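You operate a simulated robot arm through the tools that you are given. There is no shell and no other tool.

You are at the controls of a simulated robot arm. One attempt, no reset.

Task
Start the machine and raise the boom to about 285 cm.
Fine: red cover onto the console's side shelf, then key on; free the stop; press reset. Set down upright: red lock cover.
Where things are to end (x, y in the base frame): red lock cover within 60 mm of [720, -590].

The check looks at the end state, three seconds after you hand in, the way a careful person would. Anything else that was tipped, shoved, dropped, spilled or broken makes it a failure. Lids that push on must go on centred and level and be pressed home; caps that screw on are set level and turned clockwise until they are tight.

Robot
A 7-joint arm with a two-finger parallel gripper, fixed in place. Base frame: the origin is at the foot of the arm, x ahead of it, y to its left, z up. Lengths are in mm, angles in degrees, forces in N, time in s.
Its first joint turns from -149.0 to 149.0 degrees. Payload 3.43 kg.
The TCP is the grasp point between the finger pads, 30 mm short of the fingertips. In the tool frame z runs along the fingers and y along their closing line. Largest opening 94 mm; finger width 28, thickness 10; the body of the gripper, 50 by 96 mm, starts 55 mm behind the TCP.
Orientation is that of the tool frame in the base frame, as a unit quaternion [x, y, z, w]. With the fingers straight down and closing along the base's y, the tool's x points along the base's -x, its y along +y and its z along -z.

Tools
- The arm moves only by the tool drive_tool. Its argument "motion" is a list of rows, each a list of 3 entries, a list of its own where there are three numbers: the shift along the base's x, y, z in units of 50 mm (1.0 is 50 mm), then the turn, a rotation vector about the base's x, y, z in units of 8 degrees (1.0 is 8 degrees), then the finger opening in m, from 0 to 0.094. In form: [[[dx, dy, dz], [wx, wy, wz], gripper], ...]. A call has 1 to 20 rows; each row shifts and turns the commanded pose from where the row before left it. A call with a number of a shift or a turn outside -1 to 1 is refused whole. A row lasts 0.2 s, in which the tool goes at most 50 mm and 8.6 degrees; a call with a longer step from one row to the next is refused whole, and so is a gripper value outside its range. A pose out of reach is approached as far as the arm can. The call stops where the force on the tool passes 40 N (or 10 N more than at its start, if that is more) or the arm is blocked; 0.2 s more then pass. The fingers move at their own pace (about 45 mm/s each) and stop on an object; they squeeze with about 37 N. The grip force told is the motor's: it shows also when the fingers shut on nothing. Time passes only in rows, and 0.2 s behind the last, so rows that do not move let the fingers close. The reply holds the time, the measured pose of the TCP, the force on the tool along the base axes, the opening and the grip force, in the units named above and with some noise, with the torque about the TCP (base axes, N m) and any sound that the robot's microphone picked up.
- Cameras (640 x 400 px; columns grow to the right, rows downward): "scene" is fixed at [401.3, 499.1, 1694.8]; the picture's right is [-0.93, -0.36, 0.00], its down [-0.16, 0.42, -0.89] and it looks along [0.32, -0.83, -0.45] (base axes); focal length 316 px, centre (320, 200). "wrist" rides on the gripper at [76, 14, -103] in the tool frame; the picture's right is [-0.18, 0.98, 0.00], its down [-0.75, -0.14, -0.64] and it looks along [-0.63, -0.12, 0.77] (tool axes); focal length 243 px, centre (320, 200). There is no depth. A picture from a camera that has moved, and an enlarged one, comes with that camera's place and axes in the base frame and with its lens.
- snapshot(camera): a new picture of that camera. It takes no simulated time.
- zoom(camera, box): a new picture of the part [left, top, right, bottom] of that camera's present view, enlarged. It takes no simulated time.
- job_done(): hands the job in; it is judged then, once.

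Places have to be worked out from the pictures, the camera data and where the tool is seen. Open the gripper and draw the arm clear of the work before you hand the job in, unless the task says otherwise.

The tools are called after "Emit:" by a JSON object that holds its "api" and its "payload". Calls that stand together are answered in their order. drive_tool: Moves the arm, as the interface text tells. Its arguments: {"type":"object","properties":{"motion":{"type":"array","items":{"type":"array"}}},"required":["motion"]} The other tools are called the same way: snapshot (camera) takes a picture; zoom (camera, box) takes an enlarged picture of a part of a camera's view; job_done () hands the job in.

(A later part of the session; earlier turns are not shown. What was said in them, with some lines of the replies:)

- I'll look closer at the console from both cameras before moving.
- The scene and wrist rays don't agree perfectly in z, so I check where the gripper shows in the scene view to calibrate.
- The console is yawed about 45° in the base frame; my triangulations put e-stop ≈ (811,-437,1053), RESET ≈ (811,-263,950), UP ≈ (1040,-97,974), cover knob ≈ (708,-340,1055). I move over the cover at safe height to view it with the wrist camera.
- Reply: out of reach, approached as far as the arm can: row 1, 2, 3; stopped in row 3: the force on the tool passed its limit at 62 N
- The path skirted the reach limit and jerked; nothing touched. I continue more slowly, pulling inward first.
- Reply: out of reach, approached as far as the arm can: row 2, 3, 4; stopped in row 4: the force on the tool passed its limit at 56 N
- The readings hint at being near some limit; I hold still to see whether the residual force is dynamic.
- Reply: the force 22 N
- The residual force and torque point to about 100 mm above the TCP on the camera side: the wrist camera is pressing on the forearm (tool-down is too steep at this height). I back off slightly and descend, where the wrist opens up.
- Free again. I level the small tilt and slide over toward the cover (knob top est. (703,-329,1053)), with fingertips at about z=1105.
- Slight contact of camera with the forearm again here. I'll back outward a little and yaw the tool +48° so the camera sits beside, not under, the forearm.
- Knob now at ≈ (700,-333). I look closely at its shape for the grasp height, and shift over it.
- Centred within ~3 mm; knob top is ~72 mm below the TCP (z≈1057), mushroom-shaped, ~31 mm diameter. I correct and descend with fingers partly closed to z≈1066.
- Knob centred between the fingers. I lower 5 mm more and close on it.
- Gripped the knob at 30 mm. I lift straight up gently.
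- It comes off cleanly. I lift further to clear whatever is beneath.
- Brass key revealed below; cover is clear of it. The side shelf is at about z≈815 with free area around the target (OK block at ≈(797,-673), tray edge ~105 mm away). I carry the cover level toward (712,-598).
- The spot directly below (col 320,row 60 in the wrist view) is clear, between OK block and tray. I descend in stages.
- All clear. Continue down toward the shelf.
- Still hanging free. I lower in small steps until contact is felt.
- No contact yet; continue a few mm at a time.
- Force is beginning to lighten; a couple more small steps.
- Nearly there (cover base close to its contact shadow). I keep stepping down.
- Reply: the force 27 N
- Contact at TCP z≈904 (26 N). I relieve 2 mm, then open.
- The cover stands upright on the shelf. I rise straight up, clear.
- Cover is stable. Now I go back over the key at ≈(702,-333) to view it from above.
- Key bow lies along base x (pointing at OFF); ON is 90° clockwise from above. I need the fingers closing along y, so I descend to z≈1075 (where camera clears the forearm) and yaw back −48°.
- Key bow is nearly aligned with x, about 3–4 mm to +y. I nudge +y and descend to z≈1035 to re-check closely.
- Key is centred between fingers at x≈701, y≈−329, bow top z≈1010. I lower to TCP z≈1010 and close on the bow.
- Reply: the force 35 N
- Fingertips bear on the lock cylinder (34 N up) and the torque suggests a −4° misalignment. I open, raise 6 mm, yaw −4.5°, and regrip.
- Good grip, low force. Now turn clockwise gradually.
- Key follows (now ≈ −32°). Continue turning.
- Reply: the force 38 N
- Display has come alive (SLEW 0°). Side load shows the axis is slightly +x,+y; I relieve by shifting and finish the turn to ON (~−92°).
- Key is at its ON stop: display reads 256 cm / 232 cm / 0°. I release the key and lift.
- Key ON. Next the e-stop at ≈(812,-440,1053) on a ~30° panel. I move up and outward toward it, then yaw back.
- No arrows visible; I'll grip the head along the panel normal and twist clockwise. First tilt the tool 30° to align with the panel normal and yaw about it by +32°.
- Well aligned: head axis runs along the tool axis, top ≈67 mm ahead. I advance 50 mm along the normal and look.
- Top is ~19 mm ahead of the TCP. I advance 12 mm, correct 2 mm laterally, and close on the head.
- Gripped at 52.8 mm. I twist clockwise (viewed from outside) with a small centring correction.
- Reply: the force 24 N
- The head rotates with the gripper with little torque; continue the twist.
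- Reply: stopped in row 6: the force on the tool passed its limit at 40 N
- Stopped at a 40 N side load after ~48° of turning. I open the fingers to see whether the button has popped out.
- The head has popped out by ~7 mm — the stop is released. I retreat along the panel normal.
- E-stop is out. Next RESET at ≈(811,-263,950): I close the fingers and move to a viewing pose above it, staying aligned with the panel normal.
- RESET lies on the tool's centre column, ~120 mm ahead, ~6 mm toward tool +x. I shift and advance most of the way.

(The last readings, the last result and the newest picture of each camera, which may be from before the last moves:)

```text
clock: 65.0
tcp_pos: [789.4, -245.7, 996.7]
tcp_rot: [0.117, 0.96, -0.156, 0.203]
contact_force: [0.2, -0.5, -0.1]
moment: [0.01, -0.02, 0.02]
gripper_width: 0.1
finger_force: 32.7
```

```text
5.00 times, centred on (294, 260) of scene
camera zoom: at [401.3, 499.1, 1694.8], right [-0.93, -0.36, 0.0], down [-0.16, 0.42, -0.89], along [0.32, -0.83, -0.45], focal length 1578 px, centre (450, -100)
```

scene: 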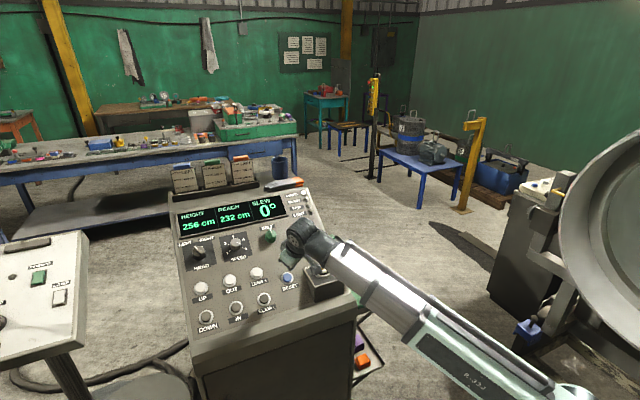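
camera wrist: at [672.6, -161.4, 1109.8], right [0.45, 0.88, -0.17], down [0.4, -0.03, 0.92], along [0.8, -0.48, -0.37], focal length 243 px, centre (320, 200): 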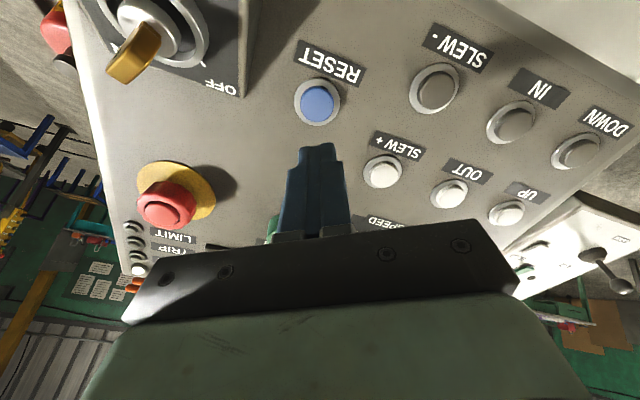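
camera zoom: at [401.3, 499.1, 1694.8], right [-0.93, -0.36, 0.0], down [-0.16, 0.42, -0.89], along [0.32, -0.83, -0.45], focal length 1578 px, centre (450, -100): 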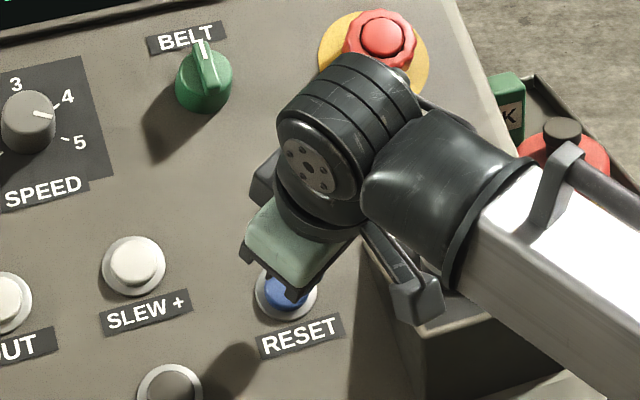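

Tip is aligned to the blue button, ~27 mm to go. Advance 18 mm, then creep with force feedback.

Emit:
{"api": "drive_tool", "payload": {"motion": [[[0.065, -0.063, -0.157], [0, 0, 0], 0.0], [[0.065, -0.063, -0.157], [0, 0, 0], 0.0], [[0.022, -0.021, -0.052], [0, 0, 0], 0.0], [[0.022, -0.021, -0.052], [0, 0, 0], 0.0], [[0, 0, 0], [0, 0, 0], 0.0]]}}

Emit:
{"api": "zoom", "payload": {"camera": "wrist", "box": [160, 40, 480, 240]}}

Emit:
{"api": "zoom", "payload": {"camera": "scene", "box": [160, 170, 368, 300]}}

```text
clock: 66.2
tcp_pos: [798.6, -253.8, 975.1]
tcp_rot: [0.117, 0.959, -0.155, 0.204]
contact_force: [0.5, -0.3, -0.3]
moment: [0.03, -0.01, 0.01]
gripper_width: 0.0
finger_force: 33.4
```

```text
2.00 times, centred on (320, 140) of wrist
camera zoom: at [698.5, -192.9, 1028.8], right [0.45, 0.88, -0.17], down [0.4, -0.03, 0.92], along [0.8, -0.48, -0.37], focal length 485 px, centre (320, 320)
```

zoom: 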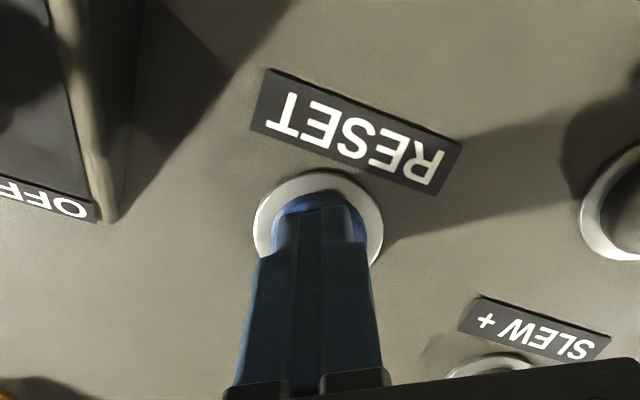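

```text
3.08 times, centred on (264, 235) of scene
camera zoom: at [401.3, 499.1, 1694.8], right [-0.93, -0.36, 0.0], down [-0.16, 0.42, -0.89], along [0.32, -0.83, -0.45], focal length 971 px, centre (492, 92)
```

zoom: 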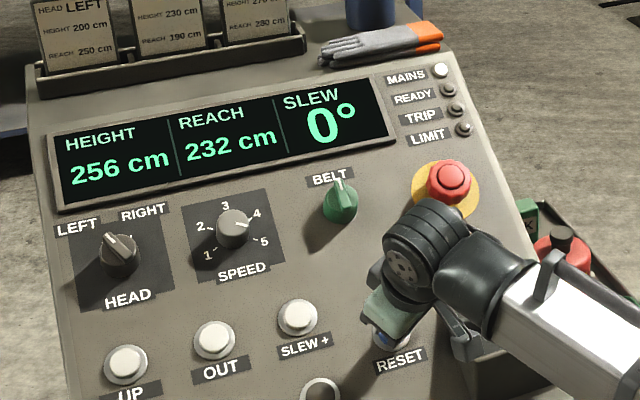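

Almost in contact. Creep in 2–3 mm steps.

Emit:
{"api": "drive_tool", "payload": {"motion": [[[0.0215, -0.021, -0.0524], [0, 0, 0], 0.0], [[0.0215, -0.021, -0.0524], [0, 0, 0], 0.0], [[0.0143, -0.014, -0.035], [0, 0, 0], 0.0], [[0, 0, 0], [0, 0, 0], 0.0]]}}

Emit:
{"api": "zoom", "payload": {"camera": "scene", "box": [160, 170, 368, 300]}}

```text
clock: 67.2
tcp_pos: [801.6, -256.2, 969.9]
tcp_rot: [0.118, 0.959, -0.155, 0.205]
contact_force: [-2.8, 1.6, 6.5]
moment: [-0.09, -0.09, -0.02]
gripper_width: 0.0
finger_force: 32.8
heard: click
```

```text
3.08 times, centred on (264, 235) of scene
camera zoom: at [401.3, 499.1, 1694.8], right [-0.93, -0.36, 0.0], down [-0.16, 0.42, -0.89], along [0.32, -0.83, -0.45], focal length 971 px, centre (492, 92)
```

zoom: 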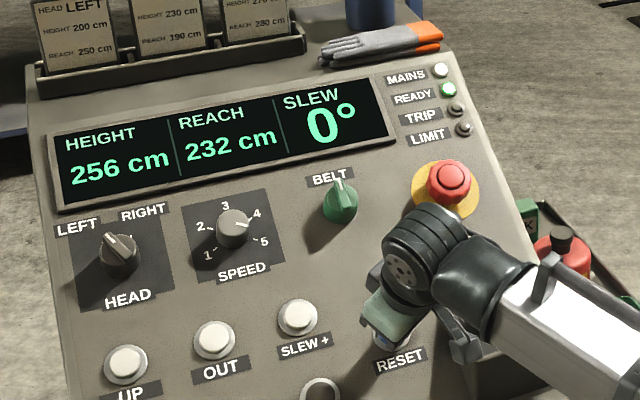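

READY lamp is lit. I retract along the normal and travel to above UP (≈(1040,-101,971)).

Emit:
{"api": "drive_tool", "payload": {"motion": [[[-0.04, 0.04, 0.1], [0, 0, 0], 0.0], [[-0.1, 0.1, 0.25], [0, 0, 0], 0.0], [[-0.15, 0.15, 0.37], [0, 0, 0], 0.0], [[-0.15, 0.15, 0.37], [0, 0, 0], 0.0], [[-0.1, 0.1, 0.25], [0, 0, 0], 0.0], [[0.2, 0.15, 0.1], [0, 0, 0], 0.0], [[0.45, 0.33, 0.05], [0, 0, 0], 0.0], [[0.45, 0.33, 0.05], [0, 0, 0], 0.0], [[0.45, 0.33, 0.05], [0, 0, 0], 0.0], [[0.45, 0.33, 0.05], [0, 0, 0], 0.0], [[0.45, 0.33, 0.05], [0, 0, 0], 0.0], [[0.45, 0.33, 0.05], [0, 0, 0], 0.0], [[0.45, 0.33, 0.05], [0, 0, 0], 0.0], [[0.45, 0.33, 0.05], [0, 0, 0], 0.0], [[0.45, 0.33, 0.05], [0, 0, 0], 0.0], [[0.2, 0.15, 0], [0, 0, 0], 0.0], [[0, 0, 0], [0, 0, 0], 0.0]]}}

Emit:
{"api": "snapshot", "payload": {"camera": "wrist"}}

Emit:
{"api": "snapshot", "payload": {"camera": "scene"}}

```text
clock: 70.8
tcp_pos: [999.1, -65.5, 1063.0]
tcp_rot: [0.118, 0.959, -0.157, 0.204]
contact_force: [-0.2, 0.3, 0.9]
moment: [-0.01, 0.0, -0.01]
gripper_width: 0.0
finger_force: 33.3
```

```text
taken
camera wrist: at [897.9, -4.3, 1115.9], right [0.45, 0.88, -0.17], down [0.4, -0.03, 0.92], along [0.8, -0.48, -0.37], focal length 243 px, centre (320, 200)
```

wrist: 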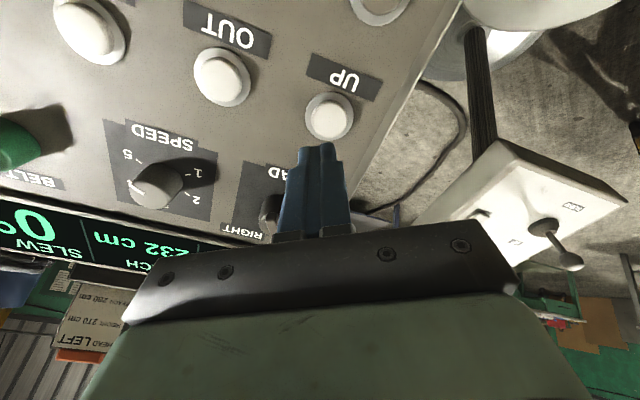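

```text
taken
```

scene: 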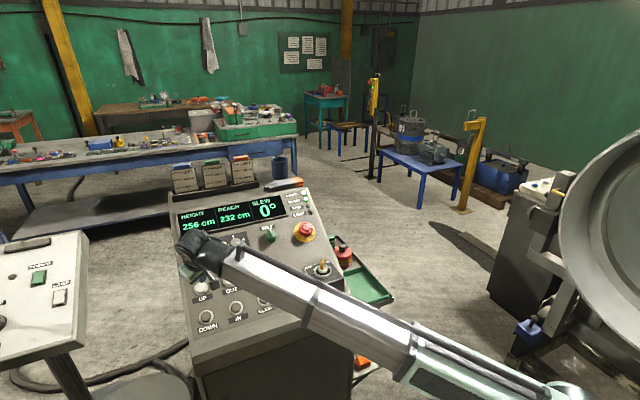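

UP is reachable, ~107 mm ahead and ~7.5 mm to tool +y. I shift and advance 65 mm.

Emit:
{"api": "drive_tool", "payload": {"motion": [[[0.14, -0.08, -0.29], [0, 0, 0], 0.0], [[0.14, -0.08, -0.29], [0, 0, 0], 0.0], [[0.14, -0.08, -0.29], [0, 0, 0], 0.0], [[0.134, -0.086, -0.28], [0, 0, 0], 0.0], [[0, 0, 0], [0, 0, 0], 0.0]]}}

Emit:
{"api": "zoom", "payload": {"camera": "wrist", "box": [160, 40, 480, 240]}}

Emit:
{"api": "zoom", "payload": {"camera": "scene", "box": [160, 190, 320, 290]}}

```text
clock: 72.0
tcp_pos: [1025.7, -82.9, 1005.5]
tcp_rot: [0.117, 0.959, -0.156, 0.204]
contact_force: [-0.8, 0.3, 0.8]
moment: [0.01, -0.02, 0.0]
gripper_width: 0.0
finger_force: 33.3
```

```text
2.00 times, centred on (320, 140) of wrist
camera zoom: at [925.9, -20.7, 1059.0], right [0.45, 0.88, -0.17], down [0.4, -0.03, 0.92], along [0.8, -0.48, -0.37], focal length 485 px, centre (320, 320)
```

zoom: 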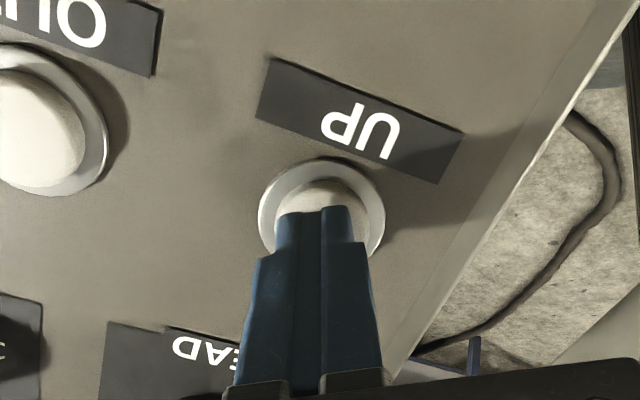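

```text
4.00 times, centred on (240, 240) of scene
camera zoom: at [401.3, 499.1, 1694.8], right [-0.93, -0.36, 0.0], down [-0.16, 0.42, -0.89], along [0.32, -0.83, -0.45], focal length 1263 px, centre (640, 40)
```

zoom: 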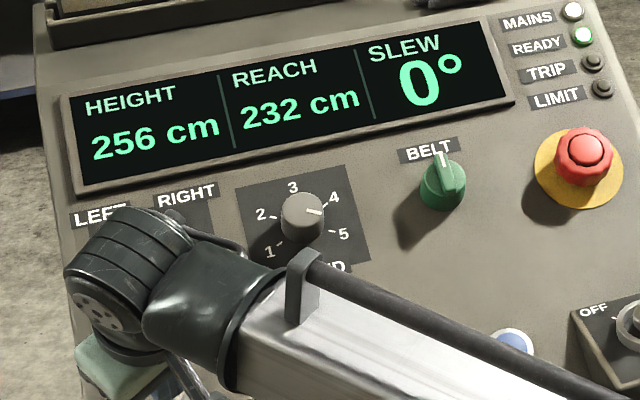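

Tip is over the UP button and the display is clearly visible (256 cm). Creep forward.

Emit:
{"api": "drive_tool", "payload": {"motion": [[[0.0215, -0.021, -0.0524], [0, 0, 0], 0.0], [[0.0215, -0.021, -0.0524], [0, 0, 0], 0.0]]}}

Emit:
{"api": "zoom", "payload": {"camera": "scene", "box": [160, 190, 320, 290]}}

Emit:
{"api": "zoom", "payload": {"camera": "wrist", "box": [160, 40, 480, 240]}}

```text
clock: 72.6
tcp_pos: [1028.0, -84.6, 1001.5]
tcp_rot: [0.118, 0.959, -0.156, 0.204]
contact_force: [0.2, -0.2, 1.0]
moment: [0.0, -0.02, 0.01]
gripper_width: 0.1
finger_force: 33.2
```

```text
4.00 times, centred on (240, 240) of scene
camera zoom: at [401.3, 499.1, 1694.8], right [-0.93, -0.36, 0.0], down [-0.16, 0.42, -0.89], along [0.32, -0.83, -0.45], focal length 1263 px, centre (640, 40)
```

zoom: 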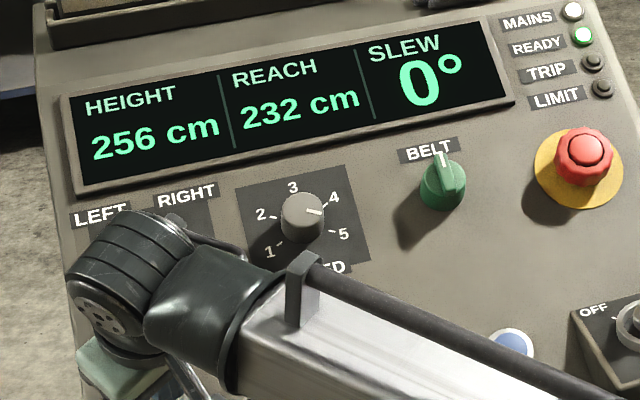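

```text
2.00 times, centred on (320, 140) of wrist
camera zoom: at [927.7, -22.9, 1054.0], right [0.45, 0.88, -0.17], down [0.4, -0.03, 0.92], along [0.8, -0.48, -0.37], focal length 485 px, centre (320, 320)
```

zoom: 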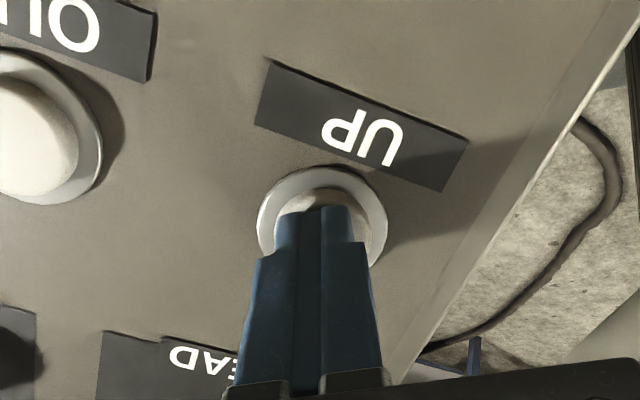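

No contact yet. Continue a few mm in small steps.

Emit:
{"api": "drive_tool", "payload": {"motion": [[[0.0215, -0.021, -0.0524], [0, 0, 0], 0.0], [[0.0215, -0.021, -0.0524], [0, 0, 0], 0.0]]}}

Emit:
{"api": "zoom", "payload": {"camera": "scene", "box": [160, 190, 320, 290]}}

```text
clock: 73.2
tcp_pos: [1029.1, -87.0, 996.0]
tcp_rot: [0.118, 0.959, -0.156, 0.205]
contact_force: [1.2, 2.1, 2.7]
moment: [-0.04, -0.08, 0.03]
gripper_width: 0.4
finger_force: 33.2
heard: click
```

```text
4.00 times, centred on (240, 240) of scene
camera zoom: at [401.3, 499.1, 1694.8], right [-0.93, -0.36, 0.0], down [-0.16, 0.42, -0.89], along [0.32, -0.83, -0.45], focal length 1263 px, centre (640, 40)
```

zoom: 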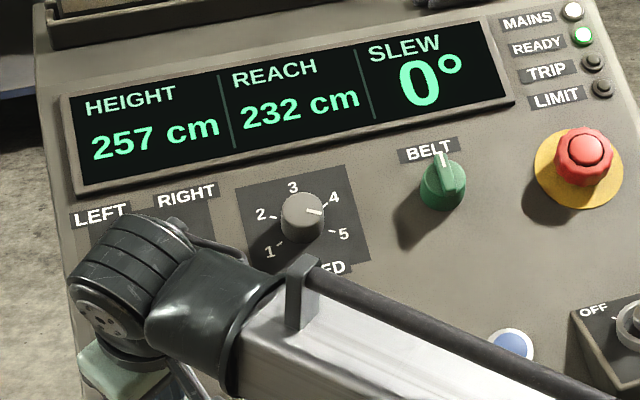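

UP engaged (257 cm). I hold for a short, known time to learn the rate.

Emit:
{"api": "drive_tool", "payload": {"motion": [[[0, 0, 0], [0, 0, 0], 0.0]]}}

Emit:
{"api": "zoom", "payload": {"camera": "scene", "box": [160, 190, 320, 290]}}

```text
clock: 73.6
tcp_pos: [1030.5, -85.9, 996.7]
tcp_rot: [0.117, 0.96, -0.155, 0.204]
contact_force: [0.9, 1.7, 4.1]
moment: [0.0, -0.06, 0.09]
gripper_width: 0.0
finger_force: 32.9
```

```text
4.00 times, centred on (240, 240) of scene
camera zoom: at [401.3, 499.1, 1694.8], right [-0.93, -0.36, 0.0], down [-0.16, 0.42, -0.89], along [0.32, -0.83, -0.45], focal length 1263 px, centre (640, 40)
```

zoom: 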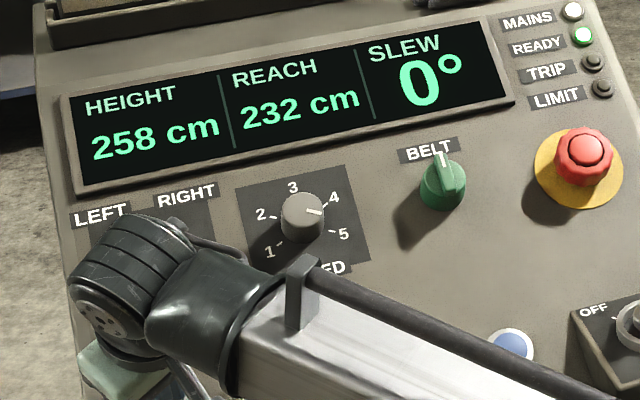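

Rising ~1 cm per 0.4 s. I hold for another ~2 s.

Emit:
{"api": "drive_tool", "payload": {"motion": [[[0, 0, 0], [0, 0, 0], 0.0], [[0, 0, 0], [0, 0, 0], 0.0], [[0, 0, 0], [0, 0, 0], 0.0], [[0, 0, 0], [0, 0, 0], 0.0], [[0, 0, 0], [0, 0, 0], 0.0], [[0, 0, 0], [0, 0, 0], 0.0], [[0, 0, 0], [0, 0, 0], 0.0], [[0, 0, 0], [0, 0, 0], 0.0], [[0, 0, 0], [0, 0, 0], 0.0]]}}

Emit:
{"api": "snapshot", "payload": {"camera": "scene"}}

Emit:
{"api": "zoom", "payload": {"camera": "scene", "box": [160, 190, 320, 290]}}

```text
clock: 75.6
tcp_pos: [1028.3, -86.6, 996.0]
tcp_rot: [0.117, 0.96, -0.155, 0.204]
contact_force: [-2.0, 1.4, 1.4]
moment: [0.02, -0.03, -0.03]
gripper_width: 0.3
finger_force: 32.8
```

```text
taken
```

scene: 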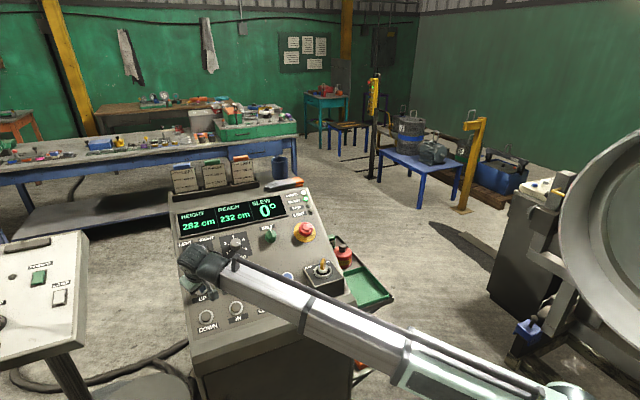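

```text
4.00 times, centred on (240, 240) of scene
camera zoom: at [401.3, 499.1, 1694.8], right [-0.93, -0.36, 0.0], down [-0.16, 0.42, -0.89], along [0.32, -0.83, -0.45], focal length 1263 px, centre (640, 40)
```

zoom: 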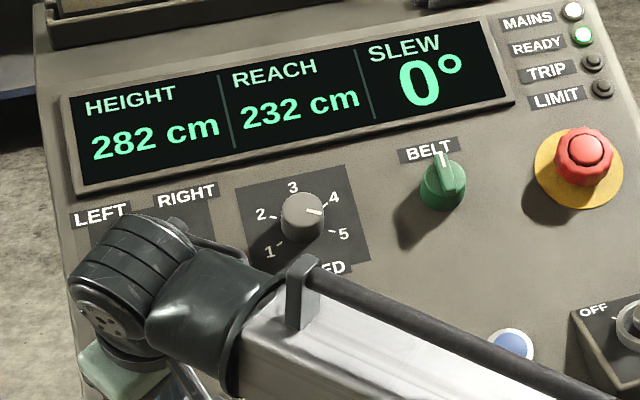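

It accelerated — 282 cm. I release immediately with a quick retract.

Emit:
{"api": "drive_tool", "payload": {"motion": [[[-0.2, 0.2, 0.5], [0, 0, 0], 0.0]]}}

Emit:
{"api": "zoom", "payload": {"camera": "scene", "box": [160, 190, 320, 290]}}

```text
clock: 76.0
tcp_pos: [1018.8, -78.4, 1020.9]
tcp_rot: [0.117, 0.96, -0.155, 0.203]
contact_force: [-0.7, -0.1, 0.1]
moment: [0.01, -0.01, 0.01]
gripper_width: 0.1
finger_force: 32.7
```

```text
4.00 times, centred on (240, 240) of scene
camera zoom: at [401.3, 499.1, 1694.8], right [-0.93, -0.36, 0.0], down [-0.16, 0.42, -0.89], along [0.32, -0.83, -0.45], focal length 1263 px, centre (640, 40)
```

zoom: 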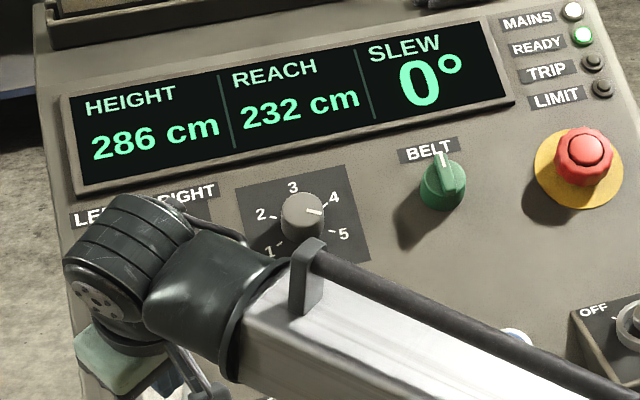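

Reads 286 cm just after release; I wait to see where it settles.

Emit:
{"api": "drive_tool", "payload": {"motion": [[[-0.1, 0.1, 0.25], [0, 0, 0], 0.0], [[0, 0, 0], [0, 0, 0], 0.0], [[0, 0, 0], [0, 0, 0], 0.0], [[0, 0, 0], [0, 0, 0], 0.0], [[0, 0, 0], [0, 0, 0], 0.0]]}}

Emit:
{"api": "zoom", "payload": {"camera": "scene", "box": [160, 190, 320, 290]}}

```text
clock: 77.2
tcp_pos: [1014.9, -71.4, 1033.0]
tcp_rot: [0.117, 0.96, -0.155, 0.203]
contact_force: [0.1, 0.1, 0.4]
moment: [0.02, 0.01, -0.01]
gripper_width: 0.0
finger_force: 32.6
```

```text
4.00 times, centred on (240, 240) of scene
camera zoom: at [401.3, 499.1, 1694.8], right [-0.93, -0.36, 0.0], down [-0.16, 0.42, -0.89], along [0.32, -0.83, -0.45], focal length 1263 px, centre (640, 40)
```

zoom: 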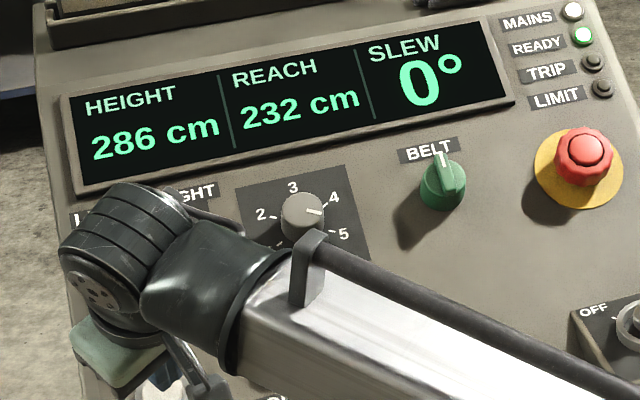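

Settled at 286 cm, READY lit, no trip — that is about 285. I retract and bring the arm back over the free side, opening the gripper.

Emit:
{"api": "drive_tool", "payload": {"motion": [[[-0.2, 0.2, 0.4], [0, 0, 0], 0.01], [[-0.2, 0.2, 0.5], [0, 0, 0], 0.02], [[-0.3, 0, 0.5], [0, 0, 0], 0.03], [[-0.5, -0.2, 0.4], [0, 0, 0], 0.04], [[-0.5, -0.4, 0.2], [0, 0, 0], 0.05], [[-0.5, -0.5, 0], [0, 0, 0], 0.05], [[-0.5, -0.5, 0], [0, 0, 0], 0.05], [[-0.5, -0.5, 0], [0, 0, 0], 0.05], [[-0.5, -0.5, 0], [0, 0, 0], 0.05], [[-0.4, -0.5, 0], [0, 0, 0], 0.05], [[-0.2, -0.5, 0], [0, 0, 0], 0.05], [[0, -0.5, 0], [0, 0, 0], 0.05], [[0, -0.5, 0], [0, 0, 0], 0.05], [[0, -0.3, 0], [0, 0, 0], 0.05], [[0, 0, 0], [0, 0, 0], 0.05]]}}

Emit:
{"api": "snapshot", "payload": {"camera": "scene"}}

```text
clock: 80.4
tcp_pos: [801.2, -296.4, 1135.6]
tcp_rot: [0.118, 0.959, -0.156, 0.204]
contact_force: [-0.1, -0.5, 0.1]
moment: [0.03, 0.02, 0.01]
gripper_width: 50.1
finger_force: 0.0
```

```text
taken
```

scene: 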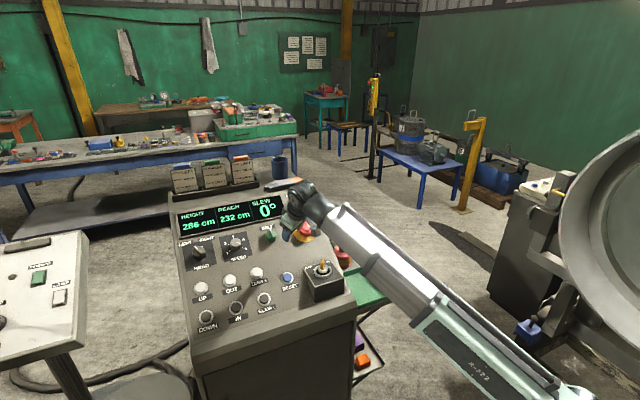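

Moving on in −y, away from the console to the free area beyond its right edge.

Emit:
{"api": "drive_tool", "payload": {"motion": [[[0, -0.3, 0.2], [0, 0, 0], 0.05], [[-0.1, -0.5, 0.2], [0, 0, 0], 0.05], [[-0.2, -0.5, 0.2], [0, 0, 0], 0.05], [[-0.2, -0.5, 0.1], [0, 0, 0], 0.05], [[-0.2, -0.5, 0], [0, 0, 0], 0.05], [[-0.2, -0.5, 0], [0, 0, 0], 0.05], [[-0.2, -0.5, 0], [0, 0, 0], 0.05], [[-0.2, -0.5, 0], [0, 0, 0], 0.05], [[-0.2, -0.4, 0], [0, 0, 0], 0.05], [[0, -0.2, 0], [0, 0, 0], 0.05], [[0, 0, 0], [0, 0, 0], 0.05]]}}

Emit:
{"api": "snapshot", "payload": {"camera": "scene"}}

Emit:
{"api": "zoom", "payload": {"camera": "scene", "box": [160, 170, 400, 320]}}

Emit:
{"api": "snapshot", "payload": {"camera": "wrist"}}

```text
clock: 82.8
tcp_pos: [726.4, -515.8, 1168.0]
tcp_rot: [0.117, 0.959, -0.155, 0.204]
contact_force: [-0.4, 0.3, -0.3]
moment: [0.01, 0.01, 0.0]
gripper_width: 49.8
finger_force: 0.1
```

```text
taken
```

scene: 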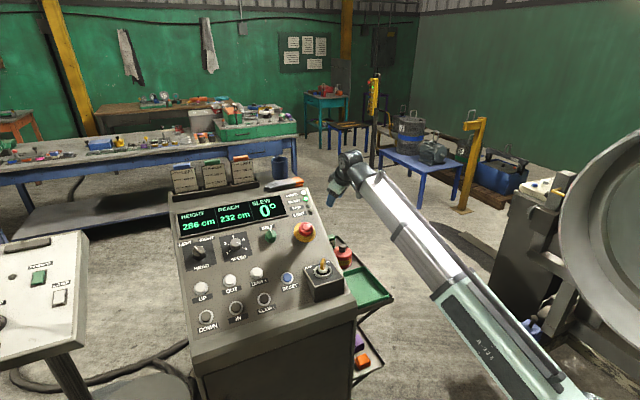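

```text
2.67 times, centred on (280, 245) of scene
camera zoom: at [401.3, 499.1, 1694.8], right [-0.93, -0.36, 0.0], down [-0.16, 0.42, -0.89], along [0.32, -0.83, -0.45], focal length 842 px, centre (427, 80)
```

zoom: 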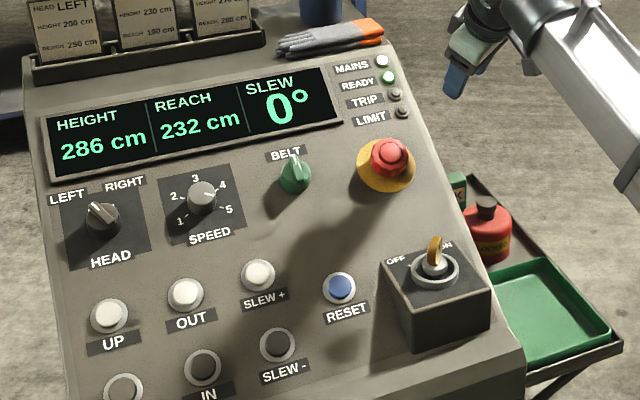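

```text
taken
camera wrist: at [625.3, -455.2, 1220.4], right [0.45, 0.88, -0.17], down [0.4, -0.03, 0.92], along [0.8, -0.48, -0.37], focal length 243 px, centre (320, 200)
```

wrist: 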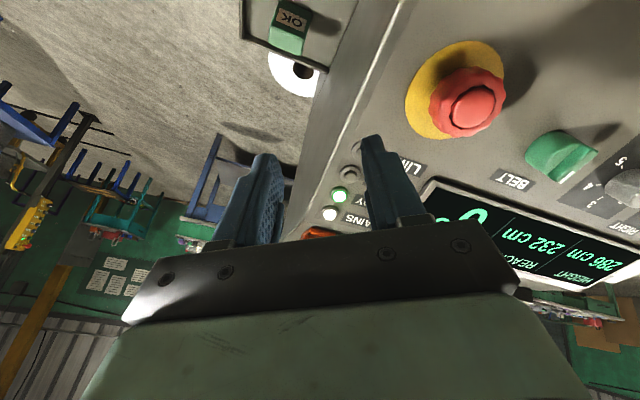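

The cover is upright on the side shelf, the key is at ON, the stop is out, READY is lit and HEIGHT holds at 286 cm. The arm is clear with its gripper open, so I hand in.

Emit:
{"api": "job_done", "payload": {}}

```text
The job is handed in.
```

The machine is running and the boom is at 286 cm by the display, 1 cm over the 285 cm you asked for. I left it there rather than tap DOWN. I have handed the job in but have no verdict from the check.

| Item | End state |
|---|---|
| Red lock cover | Upright on the side shelf at about (711, -597), roughly 11 mm from the target, judged from the arm's position when I let go |
| Key | Turned to ON; the display came on as it turned |
| Emergency stop | Twisted clockwise and out by about 7 mm |
| Reset | Pressed once; the READY lamp is lit and TRIP and LIMIT are dark |
| Reach and slew | Unchanged at 232 cm and 0° |

Early on, the wrist camera pressed against the robot's own forearm, which stopped two moves with force readings of about 60 N. The twist of the stop also halted on a 40 N side load, after the button had turned far enough to release. I saw nothing tipped or shoved.

The arm is clear of the console with its gripper open.
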